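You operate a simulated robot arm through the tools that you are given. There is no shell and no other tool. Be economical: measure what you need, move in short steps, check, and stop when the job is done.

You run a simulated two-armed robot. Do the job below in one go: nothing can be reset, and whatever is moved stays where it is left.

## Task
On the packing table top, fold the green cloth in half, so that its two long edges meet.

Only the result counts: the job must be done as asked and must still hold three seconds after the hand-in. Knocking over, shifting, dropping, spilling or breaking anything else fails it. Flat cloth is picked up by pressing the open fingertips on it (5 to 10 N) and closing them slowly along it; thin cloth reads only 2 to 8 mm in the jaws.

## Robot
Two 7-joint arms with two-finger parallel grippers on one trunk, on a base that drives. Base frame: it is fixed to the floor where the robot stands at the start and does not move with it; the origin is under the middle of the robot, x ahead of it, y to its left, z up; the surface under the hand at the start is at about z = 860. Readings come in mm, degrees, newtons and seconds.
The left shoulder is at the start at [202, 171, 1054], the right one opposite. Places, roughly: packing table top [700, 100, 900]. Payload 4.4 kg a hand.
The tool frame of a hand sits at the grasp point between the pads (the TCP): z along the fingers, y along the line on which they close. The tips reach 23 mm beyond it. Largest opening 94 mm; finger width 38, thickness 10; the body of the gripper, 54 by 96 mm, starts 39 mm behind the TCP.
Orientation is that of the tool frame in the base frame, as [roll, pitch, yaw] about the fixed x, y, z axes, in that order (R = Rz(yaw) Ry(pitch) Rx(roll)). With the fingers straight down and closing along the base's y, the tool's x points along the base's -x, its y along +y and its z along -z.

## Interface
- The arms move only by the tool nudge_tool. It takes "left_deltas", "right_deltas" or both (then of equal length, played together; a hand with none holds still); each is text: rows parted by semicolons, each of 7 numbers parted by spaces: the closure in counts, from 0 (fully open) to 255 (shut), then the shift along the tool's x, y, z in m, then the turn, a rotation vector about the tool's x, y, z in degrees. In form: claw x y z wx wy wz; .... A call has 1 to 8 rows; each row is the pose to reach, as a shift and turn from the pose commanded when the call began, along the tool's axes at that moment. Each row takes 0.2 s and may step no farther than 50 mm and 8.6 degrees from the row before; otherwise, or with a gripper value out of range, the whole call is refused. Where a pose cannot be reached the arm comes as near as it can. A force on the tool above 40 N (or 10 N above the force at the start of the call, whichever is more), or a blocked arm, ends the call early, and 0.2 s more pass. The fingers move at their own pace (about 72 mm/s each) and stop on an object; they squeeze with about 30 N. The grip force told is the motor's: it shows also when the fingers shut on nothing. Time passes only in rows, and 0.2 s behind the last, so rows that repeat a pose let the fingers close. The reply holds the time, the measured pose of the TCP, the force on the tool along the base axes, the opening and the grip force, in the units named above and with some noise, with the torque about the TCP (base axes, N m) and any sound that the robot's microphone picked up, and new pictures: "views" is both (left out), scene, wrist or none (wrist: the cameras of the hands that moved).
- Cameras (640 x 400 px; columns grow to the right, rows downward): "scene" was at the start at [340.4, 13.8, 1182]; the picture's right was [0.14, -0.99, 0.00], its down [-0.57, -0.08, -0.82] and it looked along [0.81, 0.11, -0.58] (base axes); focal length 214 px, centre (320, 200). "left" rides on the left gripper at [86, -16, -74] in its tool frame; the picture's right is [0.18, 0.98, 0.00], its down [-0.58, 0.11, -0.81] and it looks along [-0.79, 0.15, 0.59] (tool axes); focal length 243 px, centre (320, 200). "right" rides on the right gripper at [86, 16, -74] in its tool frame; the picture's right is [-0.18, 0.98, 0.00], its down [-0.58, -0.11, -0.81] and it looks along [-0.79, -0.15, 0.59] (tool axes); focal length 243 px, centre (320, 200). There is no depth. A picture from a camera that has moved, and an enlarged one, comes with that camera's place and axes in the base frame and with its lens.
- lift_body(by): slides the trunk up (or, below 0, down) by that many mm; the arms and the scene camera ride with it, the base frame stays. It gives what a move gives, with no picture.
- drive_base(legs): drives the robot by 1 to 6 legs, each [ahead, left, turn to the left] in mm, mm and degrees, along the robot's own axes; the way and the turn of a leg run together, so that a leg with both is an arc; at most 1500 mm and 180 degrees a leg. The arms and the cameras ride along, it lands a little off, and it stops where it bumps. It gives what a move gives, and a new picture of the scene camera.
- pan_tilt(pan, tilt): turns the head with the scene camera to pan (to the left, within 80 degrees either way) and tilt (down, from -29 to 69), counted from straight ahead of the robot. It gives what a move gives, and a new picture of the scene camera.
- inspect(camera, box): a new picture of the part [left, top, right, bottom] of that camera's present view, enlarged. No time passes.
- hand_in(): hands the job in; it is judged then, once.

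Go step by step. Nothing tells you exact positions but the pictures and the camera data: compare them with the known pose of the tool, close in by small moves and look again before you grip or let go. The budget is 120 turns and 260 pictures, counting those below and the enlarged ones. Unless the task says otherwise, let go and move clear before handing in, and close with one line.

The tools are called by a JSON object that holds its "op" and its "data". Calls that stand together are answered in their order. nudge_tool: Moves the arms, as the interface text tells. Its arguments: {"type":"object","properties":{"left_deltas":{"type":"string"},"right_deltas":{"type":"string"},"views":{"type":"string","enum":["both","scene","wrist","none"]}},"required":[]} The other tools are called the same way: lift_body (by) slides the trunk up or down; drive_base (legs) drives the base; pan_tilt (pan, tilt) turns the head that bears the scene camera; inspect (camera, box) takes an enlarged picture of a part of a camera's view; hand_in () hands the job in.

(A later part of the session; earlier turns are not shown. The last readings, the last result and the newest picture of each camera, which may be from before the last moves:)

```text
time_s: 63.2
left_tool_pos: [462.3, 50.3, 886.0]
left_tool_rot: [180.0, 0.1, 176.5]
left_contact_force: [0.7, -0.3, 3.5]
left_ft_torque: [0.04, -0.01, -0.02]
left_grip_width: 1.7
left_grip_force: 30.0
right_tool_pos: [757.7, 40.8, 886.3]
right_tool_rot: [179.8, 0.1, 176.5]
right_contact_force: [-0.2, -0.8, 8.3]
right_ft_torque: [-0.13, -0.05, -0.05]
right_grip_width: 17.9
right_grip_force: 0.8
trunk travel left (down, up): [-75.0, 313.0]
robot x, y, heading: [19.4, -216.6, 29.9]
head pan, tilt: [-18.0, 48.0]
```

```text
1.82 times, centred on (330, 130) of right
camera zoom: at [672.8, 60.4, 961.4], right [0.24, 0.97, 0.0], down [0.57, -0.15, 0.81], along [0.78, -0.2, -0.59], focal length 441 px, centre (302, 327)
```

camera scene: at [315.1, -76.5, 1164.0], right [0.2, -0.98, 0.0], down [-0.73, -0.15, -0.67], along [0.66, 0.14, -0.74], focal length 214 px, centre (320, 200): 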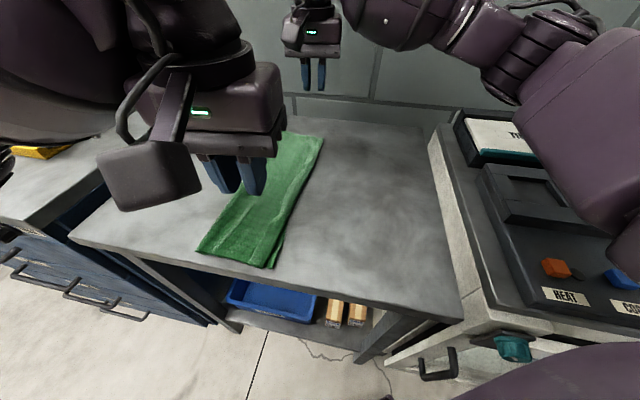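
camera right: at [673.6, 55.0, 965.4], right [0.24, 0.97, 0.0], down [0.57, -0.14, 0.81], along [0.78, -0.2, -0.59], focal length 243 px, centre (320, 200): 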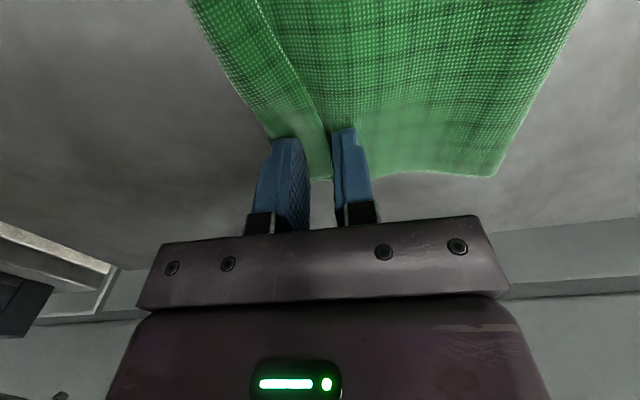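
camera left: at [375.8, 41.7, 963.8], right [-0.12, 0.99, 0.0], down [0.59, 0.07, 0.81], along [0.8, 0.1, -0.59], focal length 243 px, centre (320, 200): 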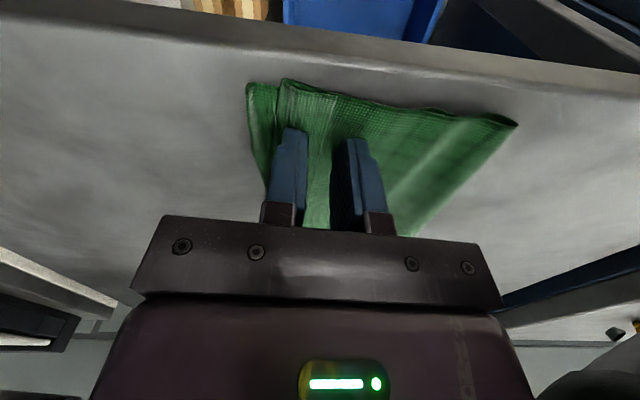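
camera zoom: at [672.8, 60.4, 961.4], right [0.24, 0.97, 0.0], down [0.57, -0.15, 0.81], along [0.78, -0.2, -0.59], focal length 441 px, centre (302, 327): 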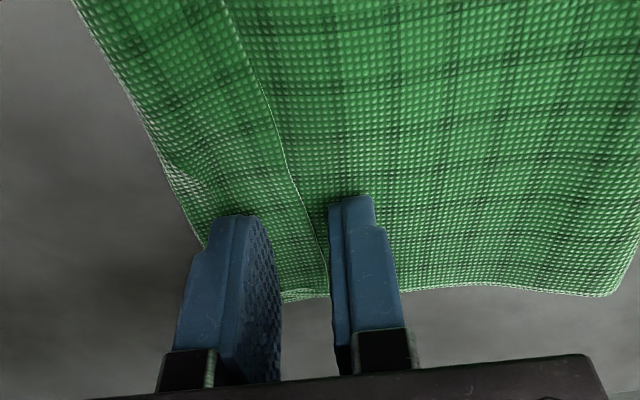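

{"op": "nudge_tool", "data": {"right_deltas": "214 0 0 -0.0004 0 0 0; 221 0 0 -0.0004 0 0 0; 228 0 0 -0.0004 0 0 0; 235 0 0 -0.0004 0 0 0; 242 0 0 -0.0004 0 0 0; 249 0 0 -0.0004 0 0 0; 255 0 0 -0.0004 0 0 0; 255 0 0 -0.0004 0 0 0", "views": "none"}}

{"op": "inspect", "data": {"camera": "right", "box": [220, 20, 440, 240]}}

```text
time_s: 65.0
left_tool_pos: [461.5, 48.9, 886.6]
left_tool_rot: [-179.9, 0.1, 176.5]
left_contact_force: [0.3, 0.1, 2.6]
left_ft_torque: [0.04, -0.01, 0.0]
left_grip_width: 1.4
left_grip_force: 29.9
right_tool_pos: [758.4, 39.9, 886.2]
right_tool_rot: [179.9, 0.0, 176.5]
right_contact_force: [-1.1, -1.0, 13.0]
right_ft_torque: [-0.08, -0.11, 0.04]
right_grip_width: 1.6
right_grip_force: 30.1
trunk travel left (down, up): [-75.0, 313.0]
robot x, y, heading: [16.4, -218.6, 29.5]
head pan, tilt: [-18.0, 48.0]
```

```text
1.82 times, centred on (330, 130) of right
camera zoom: at [672.6, 60.8, 961.2], right [0.24, 0.97, 0.0], down [0.57, -0.15, 0.81], along [0.78, -0.2, -0.59], focal length 441 px, centre (302, 327)
```

zoom: 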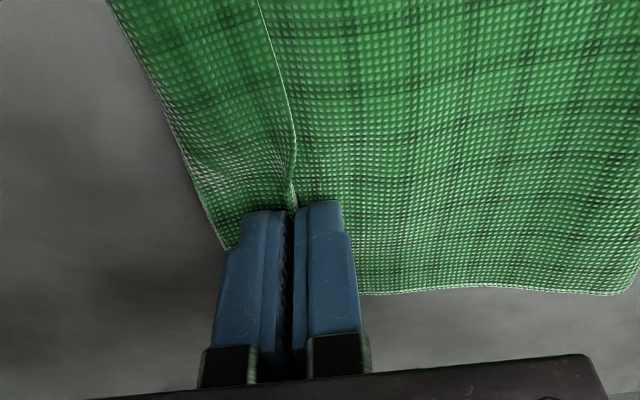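

Both hold only the edge. I lift toward a point above the fold line so the flap pulls taut.

{"op": "nudge_tool", "data": {"left_deltas": "255 0 0.005 -0.02 0 0 0; 255 0 0.015 -0.04 0 0 0; 255 0 0.03 -0.06 0 0 0; 255 0 0.05 -0.075 0 0 0; 255 0 0.07 -0.09 0 0 0; 255 0 0.09 -0.1 0 0 0; 255 0 0.09 -0.1 0 0 0", "right_deltas": "255 0 0.005 -0.02 0 0 0; 255 0 0.015 -0.04 0 0 0; 255 0 0.03 -0.06 0 0 0; 255 0 0.05 -0.075 0 0 0; 255 0 0.07 -0.09 0 0 0; 255 0 0.09 -0.1 0 0 0; 255 0 0.09 -0.1 0 0 0"}}

```text
time_s: 66.6
left_tool_pos: [468.7, 139.4, 984.4]
left_tool_rot: [-180.0, 0.1, 176.6]
left_contact_force: [0.6, 0.3, -0.9]
left_ft_torque: [0.0, 0.02, 0.0]
left_grip_width: 1.3
left_grip_force: 30.4
right_tool_pos: [766.3, 131.3, 986.7]
right_tool_rot: [179.9, 0.0, 176.5]
right_contact_force: [-0.2, -0.6, -0.3]
right_ft_torque: [-0.01, -0.01, -0.01]
right_grip_width: 1.8
right_grip_force: 30.5
trunk travel left (down, up): [-75.0, 313.0]
robot x, y, heading: [16.5, -218.3, 29.4]
head pan, tilt: [-18.0, 48.0]
camera scene: at [316.7, -76.0, 1163.1], right [0.2, -0.98, 0.0], down [-0.73, -0.15, -0.67], along [0.66, 0.14, -0.74], focal length 214 px, centre (320, 200)
camera right: at [681.6, 151.3, 1061.2], right [0.24, 0.97, 0.0], down [0.57, -0.14, 0.81], along [0.78, -0.2, -0.59], focal length 243 px, centre (320, 200)
camera left: at [381.2, 130.9, 1059.6], right [-0.12, 0.99, 0.0], down [0.59, 0.07, 0.81], along [0.8, 0.1, -0.59], focal length 243 px, centre (320, 200)
```

scene: 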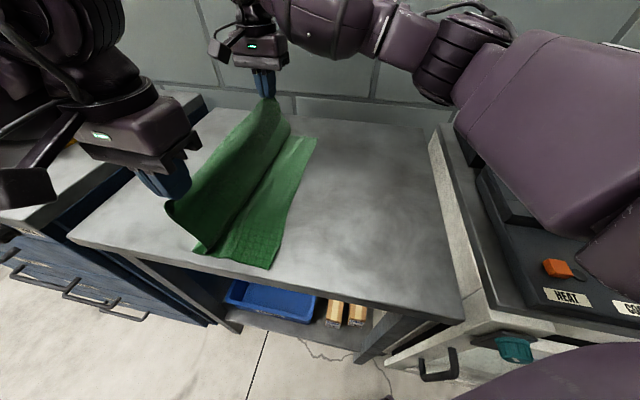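
right: 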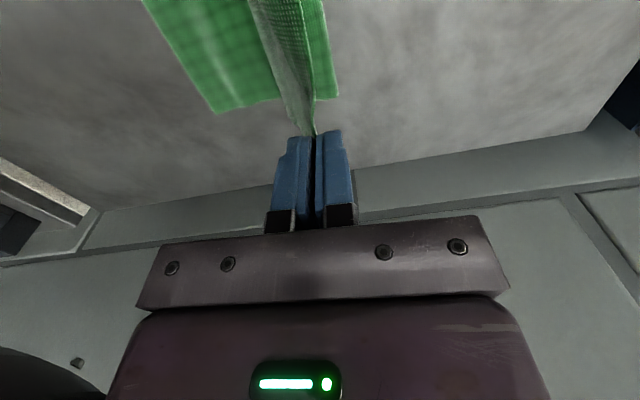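
left: 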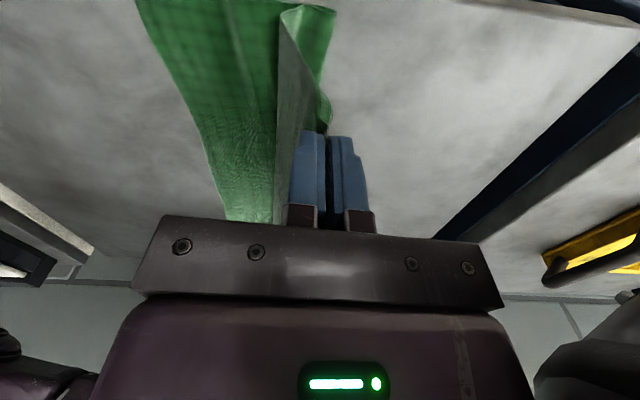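

The flap hangs well. I now pull it up taut above the intended fold line (y≈157) and start swinging it over on an exact-radius arc.

{"op": "nudge_tool", "data": {"left_deltas": "255 0 0.016 -0.017 0 0 0; 255 0 0.033 -0.034 0 0 0; 255 0 0.033 -0.034 0 0 0; 255 0 0.017 -0.032 0 0 0; 255 0 0.001 -0.029 0 0 0; 255 0 -0.014 -0.025 0 0 0; 255 0 -0.029 -0.021 0 0 0; 255 0 -0.054 -0.008 0 0 0", "right_deltas": "255 0 0.02 -0.016 0 0 0; 255 0 0.041 -0.032 0 0 0; 255 0 0.041 -0.032 0 0 0; 255 0 0.025 -0.03 0 0 0; 255 0 0.009 -0.027 0 0 0; 255 0 -0.006 -0.023 0 0 0; 255 0 -0.021 -0.019 0 0 0; 255 0 -0.046 -0.006 0 0 0"}}

```text
time_s: 68.4
left_tool_pos: [465.5, 86.0, 991.4]
left_tool_rot: [-180.0, -0.1, 176.4]
left_contact_force: [0.1, -0.4, -0.7]
left_ft_torque: [-0.01, 0.04, -0.03]
left_grip_width: 1.5
left_grip_force: 30.1
right_tool_pos: [762.3, 84.1, 989.4]
right_tool_rot: [179.9, -0.2, 176.4]
right_contact_force: [0.0, 0.6, 0.1]
right_ft_torque: [-0.01, 0.03, -0.02]
right_grip_width: 1.8
right_grip_force: 30.1
trunk travel left (down, up): [-75.0, 313.0]
robot x, y, heading: [17.8, -219.9, 29.4]
head pan, tilt: [-18.0, 48.0]
camera scene: at [317.4, -76.3, 1162.8], right [0.2, -0.98, 0.0], down [-0.73, -0.15, -0.67], along [0.65, 0.14, -0.74], focal length 214 px, centre (320, 200)
camera right: at [677.8, 104.0, 1065.3], right [0.25, 0.97, 0.0], down [0.57, -0.15, 0.81], along [0.78, -0.2, -0.59], focal length 243 px, centre (320, 200)
camera left: at [378.7, 75.9, 1067.0], right [-0.12, 0.99, 0.0], down [0.59, 0.07, 0.81], along [0.8, 0.1, -0.59], focal length 243 px, centre (320, 200)
```

scene: 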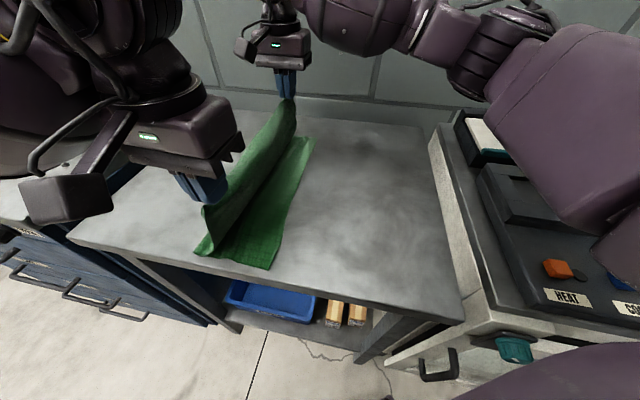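
right: 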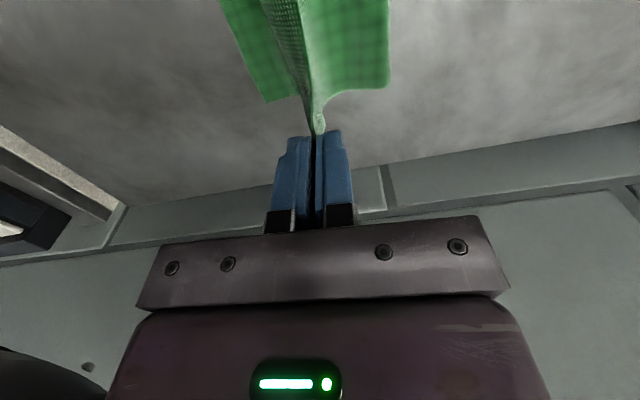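
left: 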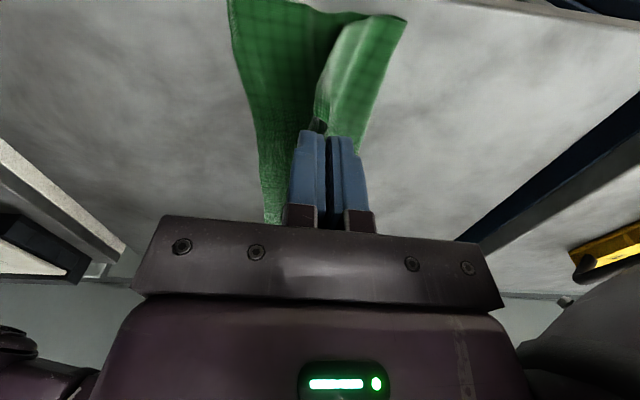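

The foot of the fold is still ~20 mm short of the middle because of slack. I swing back left, leaning further out, so the lower layer lies flat past the fold line.

{"op": "nudge_tool", "data": {"left_deltas": "255 0 0.037 -0.022 0 0 0; 255 0 0.075 -0.026 0 0 0; 255 0 0.112 -0.016 0 0 0; 255 0 0.149 0.008 0 0 0; 255 0 0.152 0.008 0 0 0; 255 0 0.152 0.008 0 0 0", "right_deltas": "255 0 0.037 -0.022 0 0 0; 255 0 0.075 -0.026 0 0 0; 255 0 0.112 -0.016 0 0 0; 255 0 0.151 0.008 0 0 0; 255 0 0.154 0.008 0 0 0; 255 0 0.154 0.008 0 0 0"}}

```text
time_s: 69.8
left_tool_pos: [473.9, 240.6, 983.2]
left_tool_rot: [-180.0, 0.0, 176.5]
left_contact_force: [0.6, 1.2, 0.3]
left_ft_torque: [-0.05, 0.03, 0.0]
left_grip_width: 1.3
left_grip_force: 29.6
right_tool_pos: [771.6, 239.8, 984.0]
right_tool_rot: [-180.0, 0.0, 176.4]
right_contact_force: [-0.3, 0.1, 0.2]
right_ft_torque: [-0.02, -0.03, -0.02]
right_grip_width: 1.7
right_grip_force: 30.4
trunk travel left (down, up): [-75.0, 313.0]
robot x, y, heading: [19.9, -221.9, 29.9]
head pan, tilt: [-18.0, 48.0]
camera scene: at [316.5, -75.3, 1163.1], right [0.2, -0.98, 0.0], down [-0.73, -0.15, -0.67], along [0.66, 0.14, -0.74], focal length 214 px, centre (320, 200)
camera right: at [686.4, 260.7, 1059.8], right [0.24, 0.97, 0.0], down [0.57, -0.14, 0.81], along [0.78, -0.2, -0.59], focal length 243 px, centre (320, 200)
camera left: at [386.4, 230.8, 1058.8], right [-0.12, 0.99, 0.0], down [0.59, 0.07, 0.81], along [0.8, 0.1, -0.59], focal length 243 px, centre (320, 200)
```

scene: 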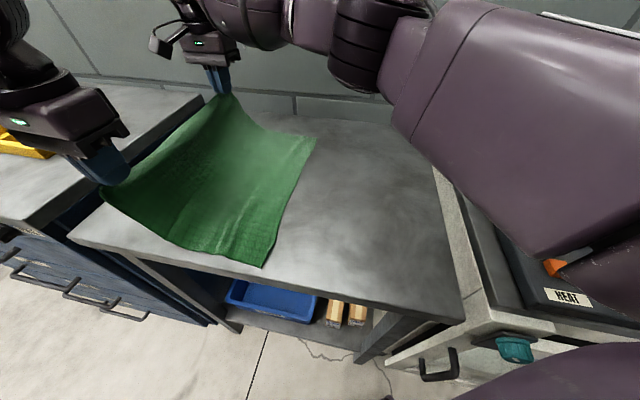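
right: 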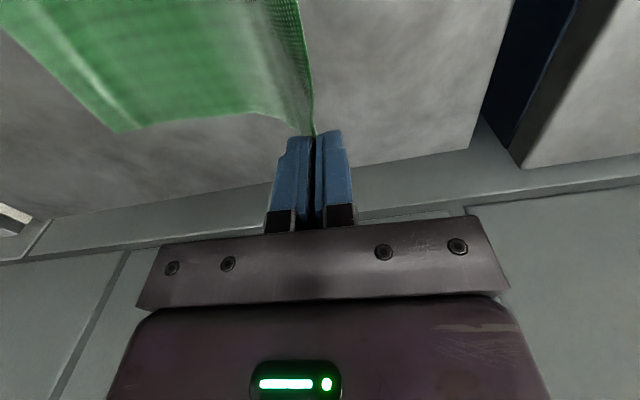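
left: 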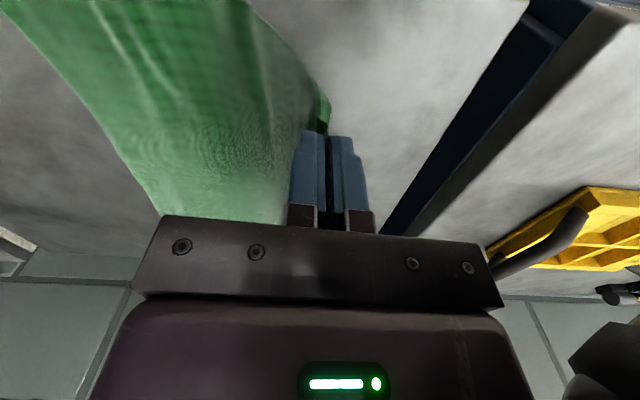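

The lower layer now lies flat past the fold line; its edge is at y≈35 near and 27 far. I swing over with the exact radius.

{"op": "nudge_tool", "data": {"left_deltas": "255 0 -0.018 -0.016 0 0 0; 255 0 -0.035 -0.028 0 0 0; 255 0 -0.053 -0.031 0 0 0; 255 0 -0.07 -0.033 0 0 0; 255 0 -0.088 -0.032 0 0 0; 255 0 -0.105 -0.029 0 0 0; 255 0 -0.135 -0.017 0 0 0; 255 0 -0.16 0 0 0 0", "right_deltas": "255 0 -0.022 -0.016 0 0 0; 255 0 -0.043 -0.028 0 0 0; 255 0 -0.061 -0.031 0 0 0; 255 0 -0.078 -0.033 0 0 0; 255 0 -0.096 -0.032 0 0 0; 255 0 -0.113 -0.029 0 0 0; 255 0 -0.143 -0.017 0 0 0; 255 0 -0.168 0 0 0 0"}}

```text
time_s: 71.6
left_tool_pos: [462.1, 76.8, 983.3]
left_tool_rot: [-180.0, 0.0, 176.5]
left_contact_force: [1.4, 0.0, 0.0]
left_ft_torque: [-0.01, 0.0, 0.0]
left_grip_width: 1.5
left_grip_force: 30.5
right_tool_pos: [761.0, 68.4, 980.9]
right_tool_rot: [180.0, -0.1, 176.5]
right_contact_force: [-0.7, 0.1, 0.4]
right_ft_torque: [0.02, 0.0, -0.03]
right_grip_width: 1.8
right_grip_force: 29.9
trunk travel left (down, up): [-75.0, 313.0]
robot x, y, heading: [17.9, -215.1, 29.4]
head pan, tilt: [-18.0, 48.0]
camera scene: at [317.0, -76.0, 1162.9], right [0.2, -0.98, 0.0], down [-0.73, -0.15, -0.67], along [0.66, 0.14, -0.74], focal length 214 px, centre (320, 200)
camera right: at [676.5, 88.3, 1056.3], right [0.24, 0.97, 0.0], down [0.57, -0.14, 0.81], along [0.78, -0.2, -0.59], focal length 243 px, centre (320, 200)
camera left: at [375.3, 67.6, 1058.9], right [-0.12, 0.99, 0.0], down [0.59, 0.07, 0.81], along [0.8, 0.1, -0.59], focal length 243 px, centre (320, 200)
```

scene: 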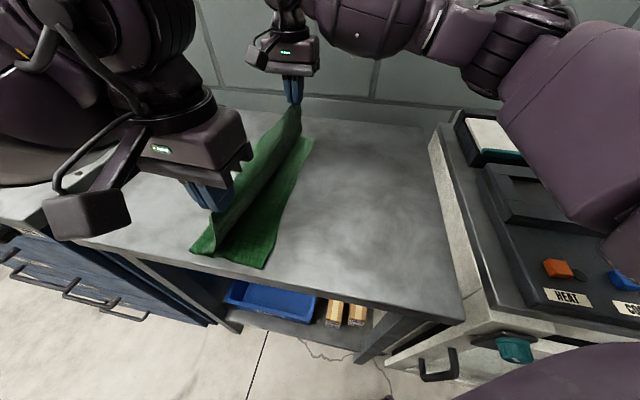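
right: 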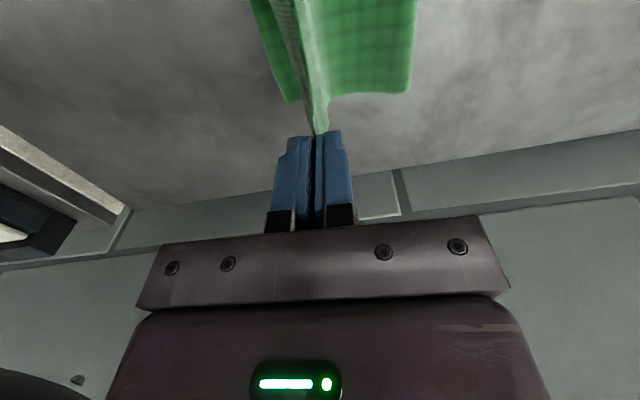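
left: 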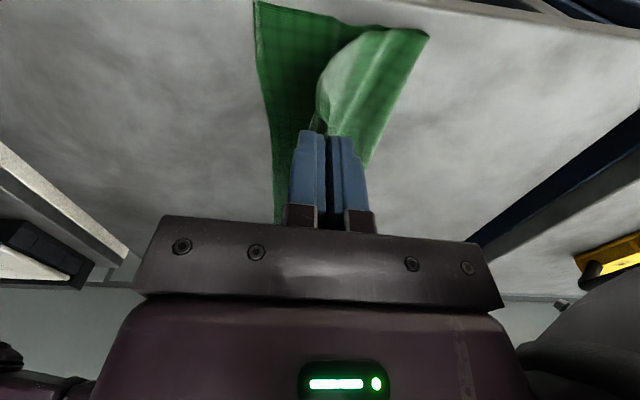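

{"op": "inspect", "data": {"camera": "right", "box": [220, 0, 440, 160]}}

{"op": "inspect", "data": {"camera": "left", "box": [220, 0, 460, 200]}}

{"op": "inspect", "data": {"camera": "scene", "box": [180, 100, 340, 280]}}

```text
2.50 times, centred on (330, 80) of right
camera zoom: at [676.5, 88.3, 1056.3], right [0.24, 0.97, 0.0], down [0.57, -0.14, 0.81], along [0.78, -0.2, -0.59], focal length 606 px, centre (295, 500)
```

zoom: 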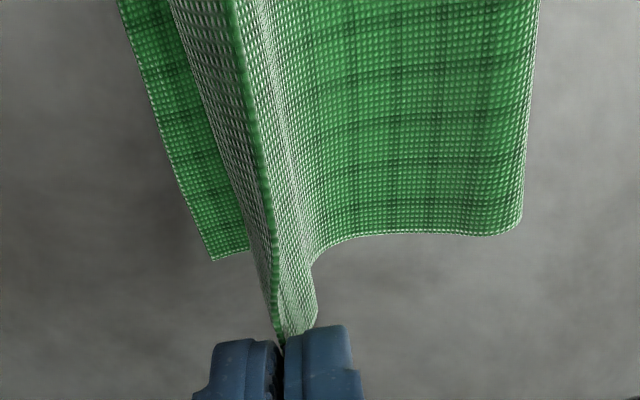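

```text
2.00 times, centred on (340, 100) of left
camera zoom: at [375.3, 67.6, 1058.9], right [-0.12, 0.99, 0.0], down [0.59, 0.07, 0.81], along [0.8, 0.1, -0.59], focal length 485 px, centre (280, 400)
```

zoom: 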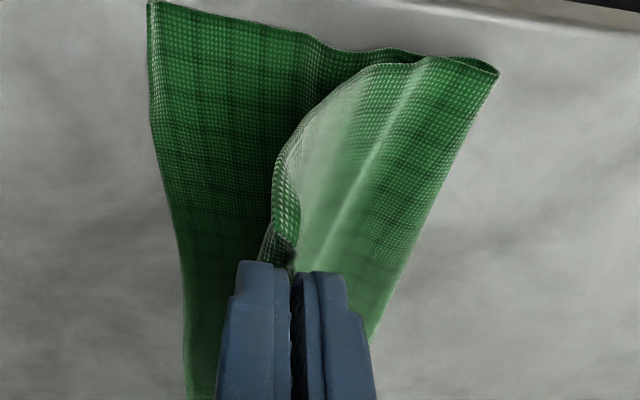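

```text
2.22 times, centred on (260, 190) of scene
camera zoom: at [317.0, -76.0, 1162.9], right [0.2, -0.98, 0.0], down [-0.73, -0.15, -0.67], along [0.66, 0.14, -0.74], focal length 477 px, centre (453, 222)
```

zoom: 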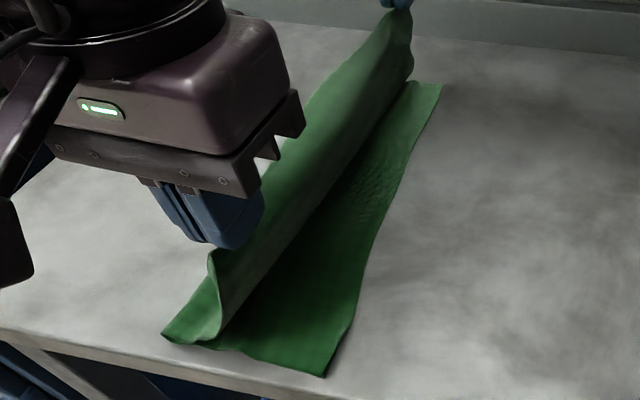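

There is still slack (the cloth is about 280 mm wide, so the fold should sit at y≈170). I repeat the swing with a larger lean and radius.

{"op": "nudge_tool", "data": {"left_deltas": "255 0 0.038 -0.025 0 0 0; 255 0 0.078 -0.036 0 0 0; 255 0 0.12 -0.034 0 0 0; 255 0 0.158 -0.02 0 0 0; 255 0 0.188 0.005 0 0 0; 255 0 0.188 0.005 0 0 0", "right_deltas": "255 0 0.038 -0.025 0 0 0; 255 0 0.08 -0.036 0 0 0; 255 0 0.124 -0.034 0 0 0; 255 0 0.164 -0.02 0 0 0; 255 0 0.195 0.005 0 0 0; 255 0 0.195 0.005 0 0 0"}}

{"op": "inspect", "data": {"camera": "scene", "box": [140, 90, 340, 290]}}

```text
time_s: 73.0
left_tool_pos: [475.3, 265.1, 982.5]
left_tool_rot: [179.9, 0.1, 176.4]
left_contact_force: [1.6, -1.1, -0.3]
left_ft_torque: [0.01, -0.03, 0.01]
left_grip_width: 1.5
left_grip_force: 30.1
right_tool_pos: [776.5, 261.2, 979.5]
right_tool_rot: [179.9, 0.1, 176.6]
right_contact_force: [-0.2, -1.1, 0.8]
right_ft_torque: [0.05, 0.05, -0.05]
right_grip_width: 1.6
right_grip_force: 29.9
trunk travel left (down, up): [-75.0, 313.0]
robot x, y, heading: [20.0, -218.9, 29.5]
head pan, tilt: [-18.0, 48.0]
camera scene: at [316.3, -77.0, 1163.6], right [0.2, -0.98, 0.0], down [-0.73, -0.15, -0.67], along [0.66, 0.14, -0.74], focal length 214 px, centre (320, 200)
camera right: at [691.9, 281.9, 1053.6], right [0.24, 0.97, 0.0], down [0.57, -0.15, 0.81], along [0.78, -0.2, -0.59], focal length 243 px, centre (320, 200)
camera left: at [388.1, 255.6, 1056.4], right [-0.12, 0.99, 0.0], down [0.59, 0.07, 0.81], along [0.8, 0.1, -0.59], focal length 243 px, centre (320, 200)
```

scene: 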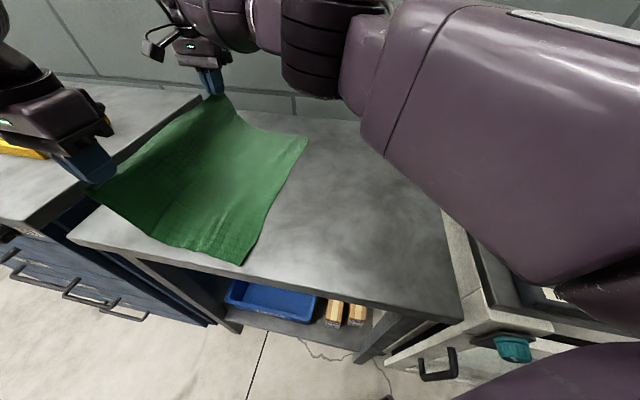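
right: 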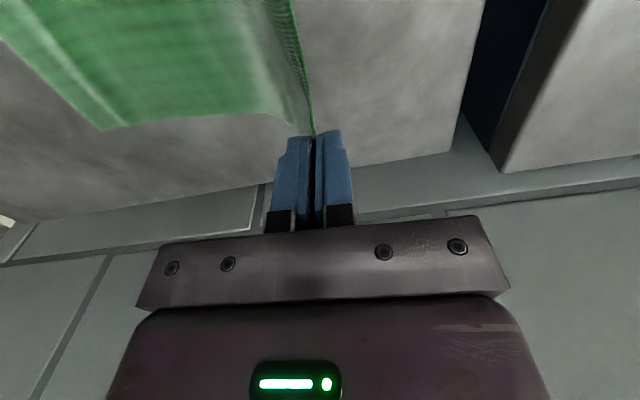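
left: 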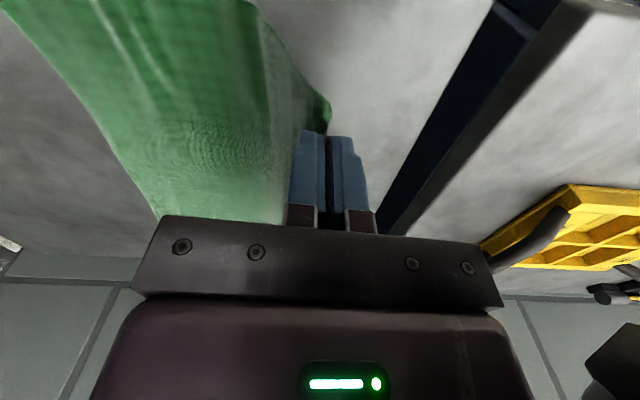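

```text
2.00 times, centred on (240, 190) of scene
camera zoom: at [316.3, -77.0, 1163.6], right [0.2, -0.98, 0.0], down [-0.73, -0.15, -0.67], along [0.66, 0.14, -0.74], focal length 429 px, centre (480, 220)
```

zoom: 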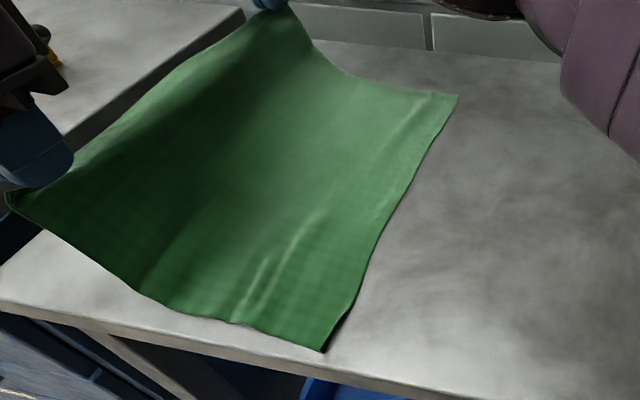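

The cloth slid a little left; its lower edge is now at y≈66 near and 53 far. I swing over with a matching arc centred at y≈203/190.

{"op": "nudge_tool", "data": {"left_deltas": "255 0 0 -0.019 0 0 0; 255 0 -0.03 -0.03 0 0 0; 255 0 -0.062 -0.034 0 0 0; 255 0 -0.095 -0.03 0 0 0; 255 0 -0.125 -0.018 0 0 0; 255 0 -0.15 -0.001 0 0 0; 255 0 -0.17 0.02 0 0 0", "right_deltas": "255 0 -0.009 -0.022 0 0 0; 255 0 -0.039 -0.033 0 0 0; 255 0 -0.071 -0.037 0 0 0; 255 0 -0.104 -0.033 0 0 0; 255 0 -0.134 -0.021 0 0 0; 255 0 -0.159 -0.004 0 0 0; 255 0 -0.179 0.017 0 0 0"}}

{"op": "inspect", "data": {"camera": "scene", "box": [140, 90, 340, 290]}}

```text
time_s: 74.6
left_tool_pos: [465.4, 96.8, 958.7]
left_tool_rot: [-180.0, 0.0, 176.5]
left_contact_force: [0.3, 0.2, -0.4]
left_ft_torque: [-0.04, 0.01, 0.01]
left_grip_width: 1.5
left_grip_force: 30.2
right_tool_pos: [763.4, 85.3, 961.0]
right_tool_rot: [-179.9, 0.0, 176.6]
right_contact_force: [0.5, 0.0, -0.2]
right_ft_torque: [-0.02, 0.01, -0.02]
right_grip_width: 1.6
right_grip_force: 29.8
trunk travel left (down, up): [-75.0, 313.0]
robot x, y, heading: [18.9, -219.2, 29.9]
head pan, tilt: [-18.0, 48.0]
camera scene: at [317.3, -75.8, 1162.8], right [0.2, -0.98, 0.0], down [-0.73, -0.15, -0.67], along [0.65, 0.14, -0.74], focal length 214 px, centre (320, 200)
camera right: at [678.0, 105.8, 1035.8], right [0.24, 0.97, 0.0], down [0.57, -0.14, 0.81], along [0.78, -0.2, -0.59], focal length 243 px, centre (320, 200)
camera left: at [378.9, 87.4, 1033.7], right [-0.12, 0.99, 0.0], down [0.59, 0.07, 0.81], along [0.8, 0.1, -0.59], focal length 243 px, centre (320, 200)
```

scene: 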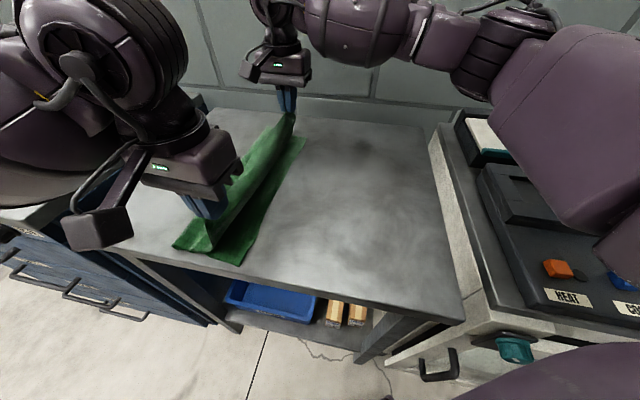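
right: 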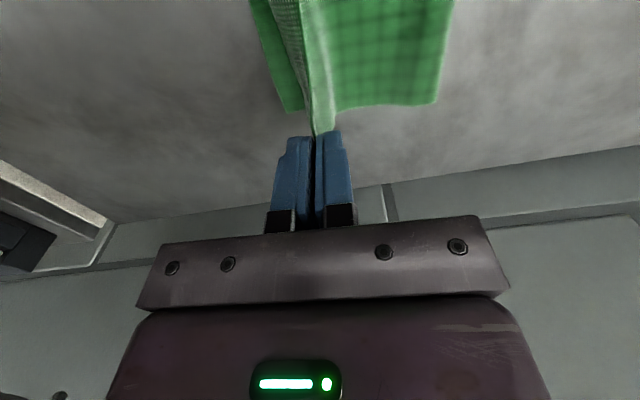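
left: 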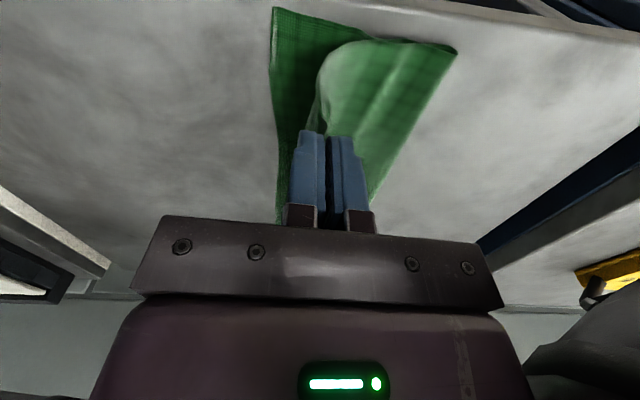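

```text
2.00 times, centred on (240, 190) of scene
camera zoom: at [317.3, -75.8, 1162.8], right [0.2, -0.98, 0.0], down [-0.73, -0.15, -0.67], along [0.65, 0.14, -0.74], focal length 429 px, centre (480, 220)
```

zoom: 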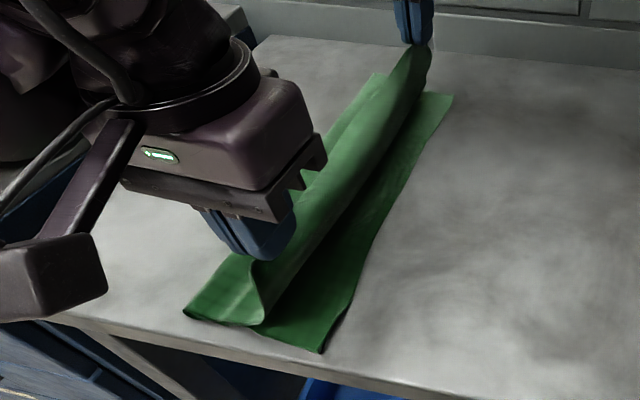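

Halves look near balanced at the near end. I now land the edge right over the lower edge with the hands tilting outward.

{"op": "nudge_tool", "data": {"left_deltas": "255 0 -0.0108 0.014 -7 0 0; 255 0 -0.0206 0.029 -14 0 0; 255 0 -0.0292 0.045 -21 0 0; 255 0 -0.0368 0.06 -28 0 0; 255 0 -0.0412 0.071 -35 0 0; 255 0 -0.0412 0.071 -35 0 0", "right_deltas": "255 0 -0.0088 0.014 -7 0 0; 255 0 -0.0176 0.029 -14 0 0; 255 0 -0.0252 0.045 -21 0 0; 255 0 -0.0308 0.06 -28 0 0; 255 0 -0.0352 0.073 -35 0 0; 255 0 -0.0352 0.073 -35 0 0", "views": "wrist"}}

{"op": "inspect", "data": {"camera": "left", "box": [220, 0, 460, 200]}}

{"op": "inspect", "data": {"camera": "right", "box": [220, 0, 460, 200]}}

```text
time_s: 76.0
left_tool_pos: [461.6, 55.9, 892.4]
left_tool_rot: [144.9, 0.3, 176.5]
left_contact_force: [-1.1, -0.2, 0.1]
left_ft_torque: [-0.01, -0.01, 0.01]
left_grip_width: 1.4
left_grip_force: 30.3
right_tool_pos: [756.5, 55.8, 895.1]
right_tool_rot: [144.8, 0.5, 176.5]
right_contact_force: [-0.2, 0.0, -0.3]
right_ft_torque: [0.01, 0.02, 0.02]
right_grip_width: 1.6
right_grip_force: 29.6
trunk travel left (down, up): [-75.0, 313.0]
robot x, y, heading: [19.1, -218.5, 29.6]
head pan, tilt: [-18.0, 48.0]
camera right: at [669.2, 30.5, 965.9], right [0.23, 0.79, 0.57], down [0.54, -0.59, 0.6], along [0.81, 0.17, -0.56], focal length 243 px, centre (320, 200)
camera left: at [372.1, 7.7, 944.2], right [-0.14, 0.81, 0.56], down [0.55, -0.41, 0.73], along [0.82, 0.41, -0.39], focal length 243 px, centre (320, 200)
```

right: 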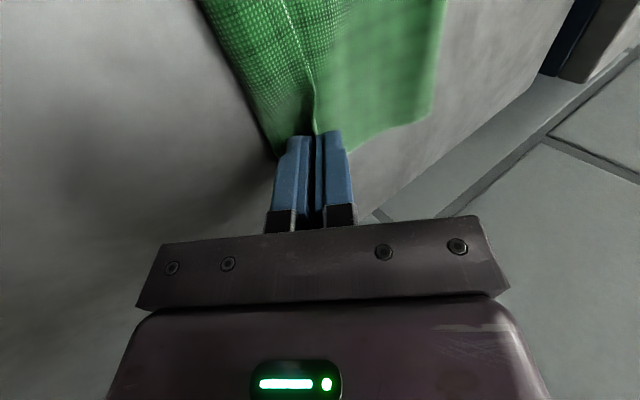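
left: 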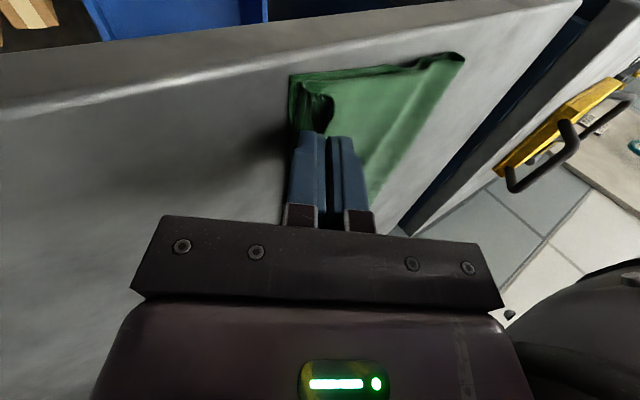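

```text
2.00 times, centred on (340, 100) of left
camera zoom: at [372.1, 7.7, 944.2], right [-0.14, 0.81, 0.56], down [0.55, -0.41, 0.73], along [0.82, 0.41, -0.39], focal length 485 px, centre (280, 400)
```

zoom: 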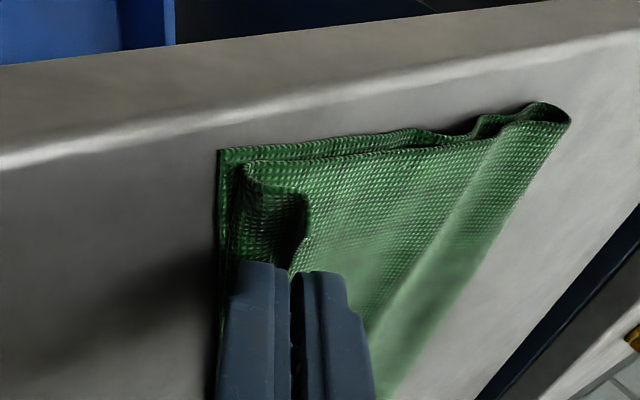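

```text
2.00 times, centred on (340, 100) of right
camera zoom: at [669.2, 30.5, 965.9], right [0.23, 0.79, 0.57], down [0.54, -0.59, 0.6], along [0.81, 0.17, -0.56], focal length 485 px, centre (280, 400)
```

zoom: 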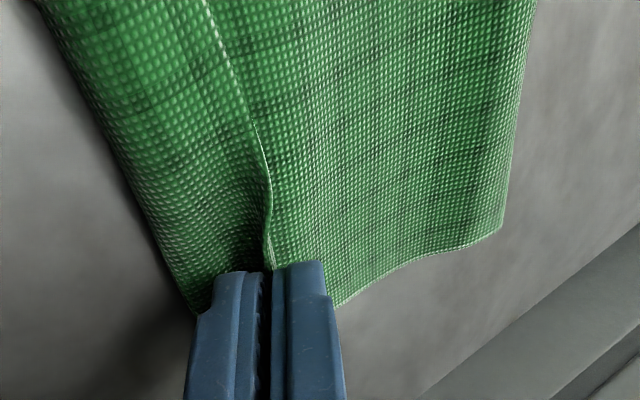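

The excess of the flap still folds up at the edge, so tension at the fold is needed. I will keep the far flap edge held and pinned on the lower edge with the right hand, free the left hand, and use it to pull the far fold outward.

{"op": "nudge_tool", "data": {"left_deltas": "240 0 0 0 0 0 0; 215 0 0 0 0 0 0; 210 0 0 -0.015 0 0 0; 210 0 0 -0.045 0 0 0; 210 0 0 -0.09 0 0 0; 210 0 0.02 -0.13 8 0 0; 210 0 0.05 -0.16 16 0 0; 210 0 0.08 -0.18 24 0 0", "right_deltas": "255 0 -0.003 0 0 0 0; 255 0 -0.0045 0.002 0 0 0; 255 0 -0.006 0.004 0 0 0; 255 0 -0.007 0.005 0 0 0; 255 0 -0.007 0.005 0 0 0; 255 0 -0.007 0.005 0 0 0; 255 0 -0.007 0.005 0 0 0; 255 0 -0.007 0.005 0 0 0", "views": "none"}}

```text
time_s: 77.8
left_tool_pos: [451.7, 21.6, 1087.6]
left_tool_rot: [169.2, 0.5, 176.5]
left_contact_force: [-0.9, -0.3, -0.3]
left_ft_torque: [0.04, 0.01, 0.01]
left_grip_width: 16.5
left_grip_force: 0.1
right_tool_pos: [758.9, 54.4, 897.5]
right_tool_rot: [144.6, 1.6, 176.3]
right_contact_force: [-0.1, 0.0, -0.2]
right_ft_torque: [-0.04, 0.01, 0.0]
right_grip_width: 1.8
right_grip_force: 30.3
trunk travel left (down, up): [-75.0, 313.0]
robot x, y, heading: [20.0, -218.4, 29.7]
head pan, tilt: [-18.0, 48.0]
```

{"op": "nudge_tool", "data": {"right_deltas": "255 0 0 0.001 7 0 0; 255 0 0 0.002 15 0 0; 255 0 0 0.002 15 0 0", "left_deltas": "210 -0.002 0.045 0 0 0 0; 210 -0.003 0.09 0 0 0 0; 210 -0.003 0.09 0 0 0 0", "views": "scene"}}

{"op": "inspect", "data": {"camera": "scene", "box": [140, 90, 340, 290]}}

{"op": "inspect", "data": {"camera": "right", "box": [180, 0, 480, 240]}}

```text
time_s: 78.4
left_tool_pos: [462.4, 100.5, 1096.3]
left_tool_rot: [169.3, 0.1, 176.4]
left_contact_force: [-0.1, -0.7, -0.2]
left_ft_torque: [0.04, -0.03, -0.01]
left_grip_width: 16.6
left_grip_force: 0.0
right_tool_pos: [758.0, 50.5, 887.2]
right_tool_rot: [158.5, 0.6, 176.1]
right_contact_force: [2.7, -0.4, 15.8]
right_ft_torque: [0.03, 0.08, 0.03]
right_grip_width: 2.0
right_grip_force: 30.4
trunk travel left (down, up): [-75.0, 313.0]
robot x, y, heading: [16.4, -217.0, 29.7]
head pan, tilt: [-18.0, 48.0]
stopped in row 3 (right hand): the force on the tool passed its limit at 50 N (the readings are from after the stop); the commanded pose is now the measured one
camera scene: at [312.2, -75.2, 1162.0], right [0.2, -0.98, 0.0], down [-0.73, -0.15, -0.67], along [0.66, 0.13, -0.74], focal length 214 px, centre (320, 200)
```

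scene: 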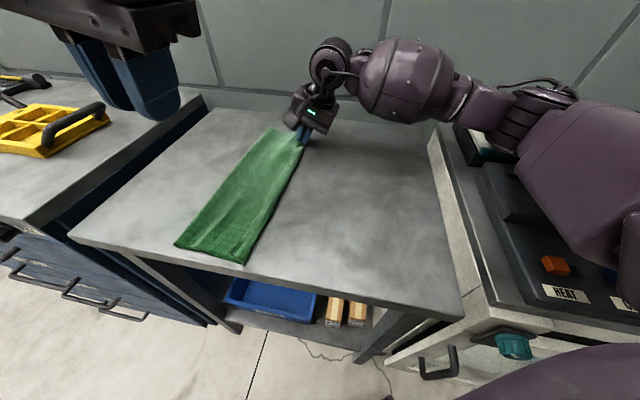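

```text
2.00 times, centred on (240, 190) of scene
camera zoom: at [312.2, -75.2, 1162.0], right [0.2, -0.98, 0.0], down [-0.73, -0.15, -0.67], along [0.66, 0.13, -0.74], focal length 429 px, centre (480, 220)
```

zoom: 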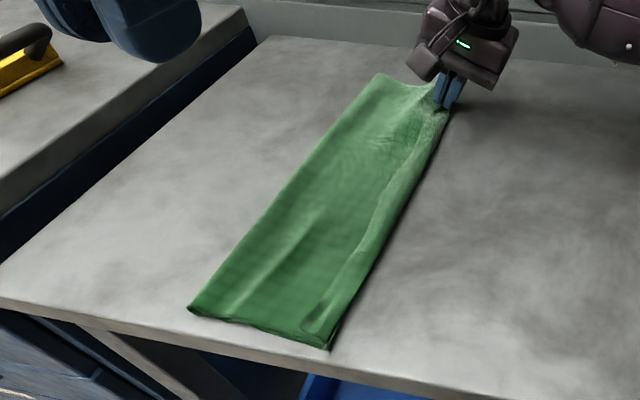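

```text
1.67 times, centred on (330, 120) of right
camera zoom: at [669.9, 43.2, 962.1], right [0.24, 0.9, 0.36], down [0.55, -0.43, 0.72], along [0.8, 0.02, -0.6], focal length 404 px, centre (303, 333)
```

zoom: 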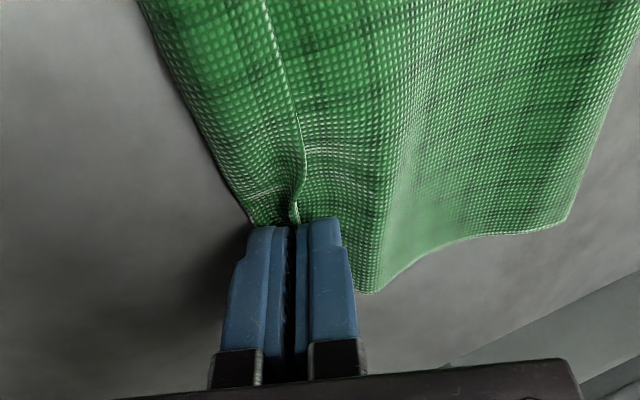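

The right hand pins the far edge. Now I bring the left hand to the far end of the fold (about (768, 165)).

{"op": "nudge_tool", "data": {"left_deltas": "190 -0.04 0.012 0.005 1.4 0 0; 190 -0.08 0.02 0.015 2.8 0 0; 190 -0.12 0.027 0.03 4.2 0 0; 190 -0.16 0.034 0.048 5.6 0 0; 190 -0.2 0.042 0.068 7 0 0; 190 -0.238 0.048 0.09 8.3 0 0; 190 -0.272 0.053 0.115 9.5 0 0; 190 -0.3014 0.057 0.1454 10.7 0 0", "views": "both"}}

```text
time_s: 80.2
left_tool_pos: [767.1, 162.0, 967.7]
left_tool_rot: [179.7, 0.2, 176.2]
left_contact_force: [-0.2, 0.6, 0.7]
left_ft_torque: [0.0, -0.01, -0.03]
left_grip_width: 23.7
left_grip_force: 0.0
right_tool_pos: [757.7, 47.0, 886.3]
right_tool_rot: [158.7, 0.4, 176.1]
right_contact_force: [-1.1, 2.7, 18.6]
right_ft_torque: [0.12, 0.26, 0.0]
right_grip_width: 1.6
right_grip_force: 30.2
trunk travel left (down, up): [-75.0, 313.0]
robot x, y, heading: [18.1, -221.4, 29.1]
head pan, tilt: [-18.0, 48.0]
camera scene: at [312.9, -77.7, 1163.9], right [0.2, -0.98, 0.0], down [-0.73, -0.15, -0.67], along [0.66, 0.13, -0.74], focal length 214 px, centre (320, 200)
camera left: at [679.3, 152.1, 1041.8], right [-0.12, 0.99, 0.0], down [0.58, 0.07, 0.81], along [0.8, 0.1, -0.59], focal length 243 px, centre (320, 200)
```

scene: 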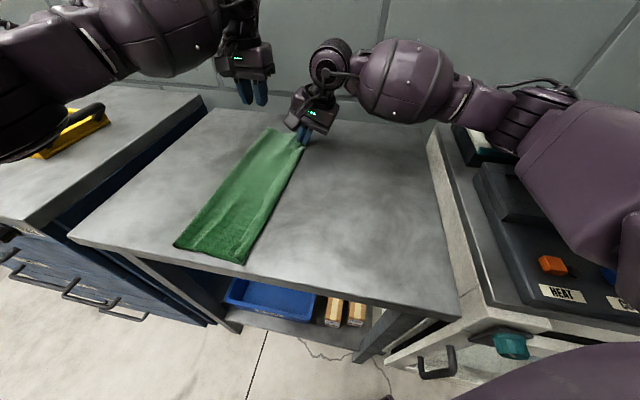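
left: 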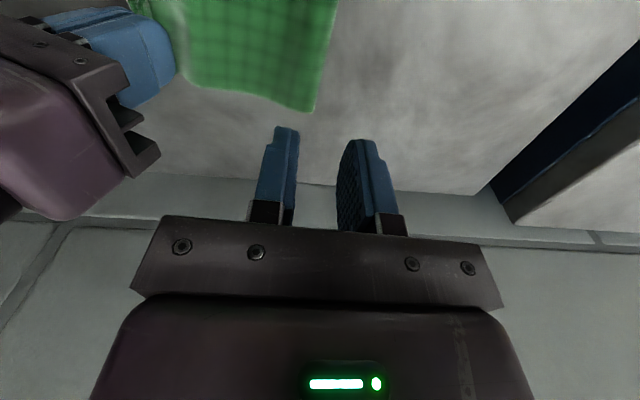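

{"op": "nudge_tool", "data": {"left_deltas": "190 0 0.001 0.04 0 0 0; 190 0 0.001 0.07 0 0 0; 190 0 0.001 0.08 0 0 0; 190 0 0.001 0.082 0 0 0; 190 0 0.001 0.082 0 0 0", "views": "wrist"}}

```text
time_s: 81.4
left_tool_pos: [768.3, 165.2, 886.3]
left_tool_rot: [179.7, 0.2, 176.4]
left_contact_force: [-0.6, 0.1, 0.1]
left_ft_torque: [0.0, -0.02, 0.03]
left_grip_width: 24.1
left_grip_force: 0.1
right_tool_pos: [758.8, 47.5, 885.2]
right_tool_rot: [158.7, 0.4, 176.1]
right_contact_force: [-0.7, 2.1, 17.0]
right_ft_torque: [0.09, 0.22, -0.01]
right_grip_width: 1.9
right_grip_force: 29.8
trunk travel left (down, up): [-75.0, 313.0]
robot x, y, heading: [16.7, -216.4, 29.1]
head pan, tilt: [-18.0, 48.0]
camera left: at [680.8, 154.9, 960.9], right [-0.12, 0.99, 0.0], down [0.58, 0.07, 0.81], along [0.8, 0.1, -0.59], focal length 243 px, centre (320, 200)
```

left: 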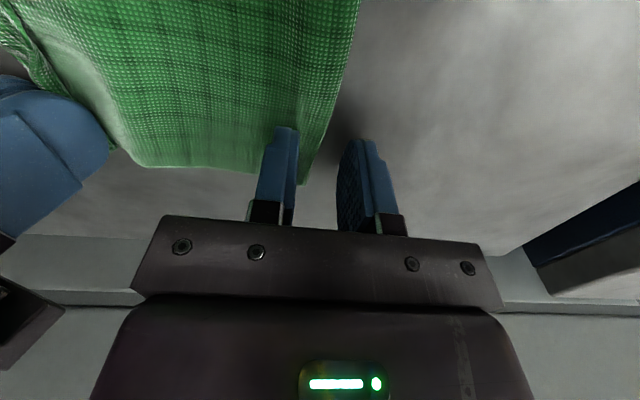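

{"op": "nudge_tool", "data": {"left_deltas": "190 0 -0.003 0.001 0 0 0; 190 0 -0.003 0.0025 0 0 0; 200 0 -0.003 0.0025 0 0 0; 212 0 -0.003 0.0025 0 0 0; 224 0 -0.003 0.0025 0 0 0; 236 0 -0.003 0.0025 0 0 0; 248 0 -0.003 0.0025 0 0 0; 255 0 -0.003 0.0025 0 0 0", "views": "wrist"}}

{"op": "inspect", "data": {"camera": "left", "box": [160, 0, 420, 220]}}

```text
time_s: 83.2
left_tool_pos: [767.2, 161.0, 885.1]
left_tool_rot: [179.8, 0.3, 176.3]
left_contact_force: [-1.1, 0.4, 15.6]
left_ft_torque: [-0.15, -0.2, 0.02]
left_grip_width: 2.5
left_grip_force: 30.5
right_tool_pos: [758.5, 46.0, 888.0]
right_tool_rot: [158.7, 0.4, 176.1]
right_contact_force: [0.1, 1.0, 8.0]
right_ft_torque: [0.06, 0.09, 0.03]
right_grip_width: 1.8
right_grip_force: 30.1
trunk travel left (down, up): [-75.0, 313.0]
robot x, y, heading: [16.9, -217.7, 29.3]
head pan, tilt: [-18.0, 48.0]
camera left: at [680.4, 151.3, 959.5], right [-0.12, 0.99, 0.0], down [0.58, 0.07, 0.81], along [0.8, 0.1, -0.59], focal length 243 px, centre (320, 200)
```

left: 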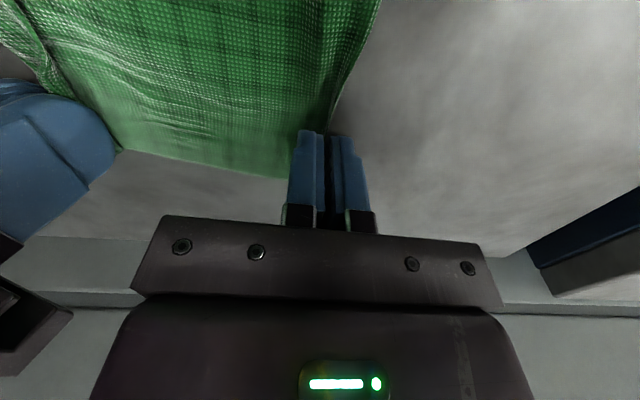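

```text
1.82 times, centred on (290, 110) of left
camera zoom: at [680.4, 151.3, 959.5], right [-0.12, 0.99, 0.0], down [0.58, 0.07, 0.81], along [0.8, 0.1, -0.59], focal length 441 px, centre (374, 364)
```

zoom: 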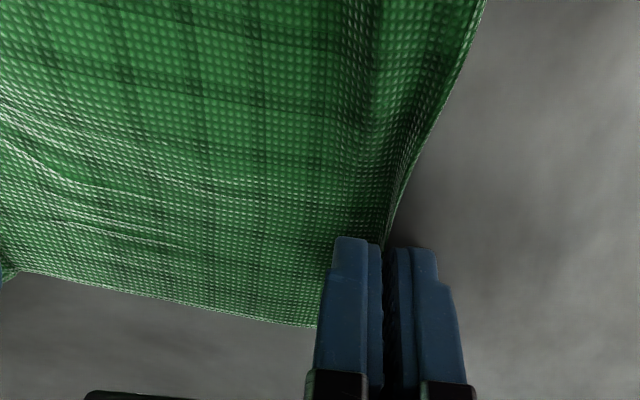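

The fold is pinched (2.5 mm, two plies). I pull it gently outward while the right hand pins the edges.

{"op": "nudge_tool", "data": {"left_deltas": "255 0 0.001 -0.002 0 0 0; 255 0 0.006 -0.002 0 0 0; 255 0 0.01 -0.002 0 0 0; 255 0 0.014 -0.002 0 0 0; 255 0 0.018 -0.002 0 0 0; 255 0 0.018 -0.002 0 0 0", "views": "scene"}}

{"op": "inspect", "data": {"camera": "right", "box": [180, 0, 480, 240]}}

{"op": "inspect", "data": {"camera": "scene", "box": [140, 100, 340, 280]}}

```text
time_s: 84.6
left_tool_pos: [771.4, 179.0, 886.2]
left_tool_rot: [179.6, 0.1, 176.5]
left_contact_force: [-0.1, 0.8, 2.0]
left_ft_torque: [-0.03, -0.04, 0.03]
left_grip_width: 2.2
left_grip_force: 30.3
right_tool_pos: [758.1, 47.2, 885.5]
right_tool_rot: [158.7, 0.4, 176.2]
right_contact_force: [-2.4, -1.3, 2.6]
right_ft_torque: [0.0, 0.11, -0.02]
right_grip_width: 1.7
right_grip_force: 29.7
trunk travel left (down, up): [-75.0, 313.0]
robot x, y, heading: [14.6, -216.1, 29.5]
head pan, tilt: [-18.0, 48.0]
camera scene: at [313.1, -77.6, 1163.7], right [0.2, -0.98, 0.0], down [-0.73, -0.15, -0.67], along [0.66, 0.13, -0.74], focal length 214 px, centre (320, 200)
```

scene: 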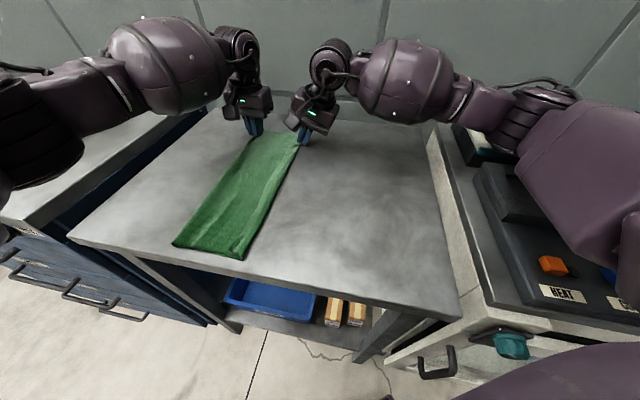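

```text
1.67 times, centred on (330, 120) of right
camera zoom: at [670.7, 39.9, 961.2], right [0.24, 0.9, 0.36], down [0.55, -0.43, 0.72], along [0.8, 0.02, -0.6], focal length 404 px, centre (303, 333)
```

zoom: 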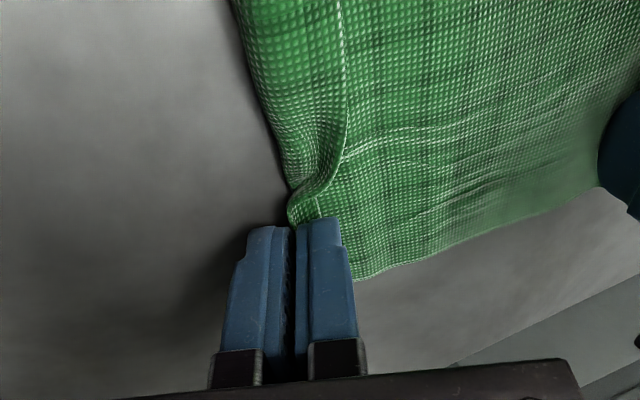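

```text
2.22 times, centred on (240, 190) of scene
camera zoom: at [313.1, -77.6, 1163.7], right [0.2, -0.98, 0.0], down [-0.73, -0.15, -0.67], along [0.66, 0.13, -0.74], focal length 477 px, centre (498, 222)
```

zoom: 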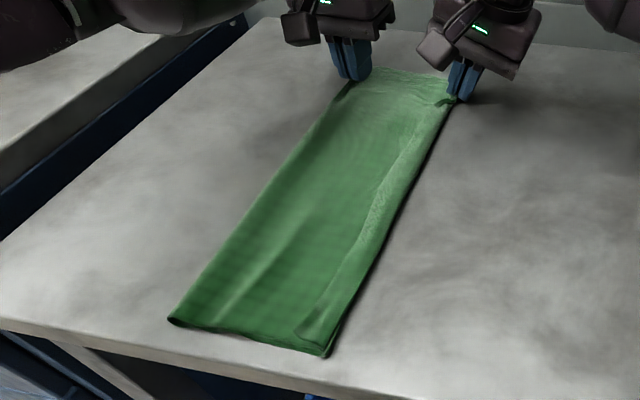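

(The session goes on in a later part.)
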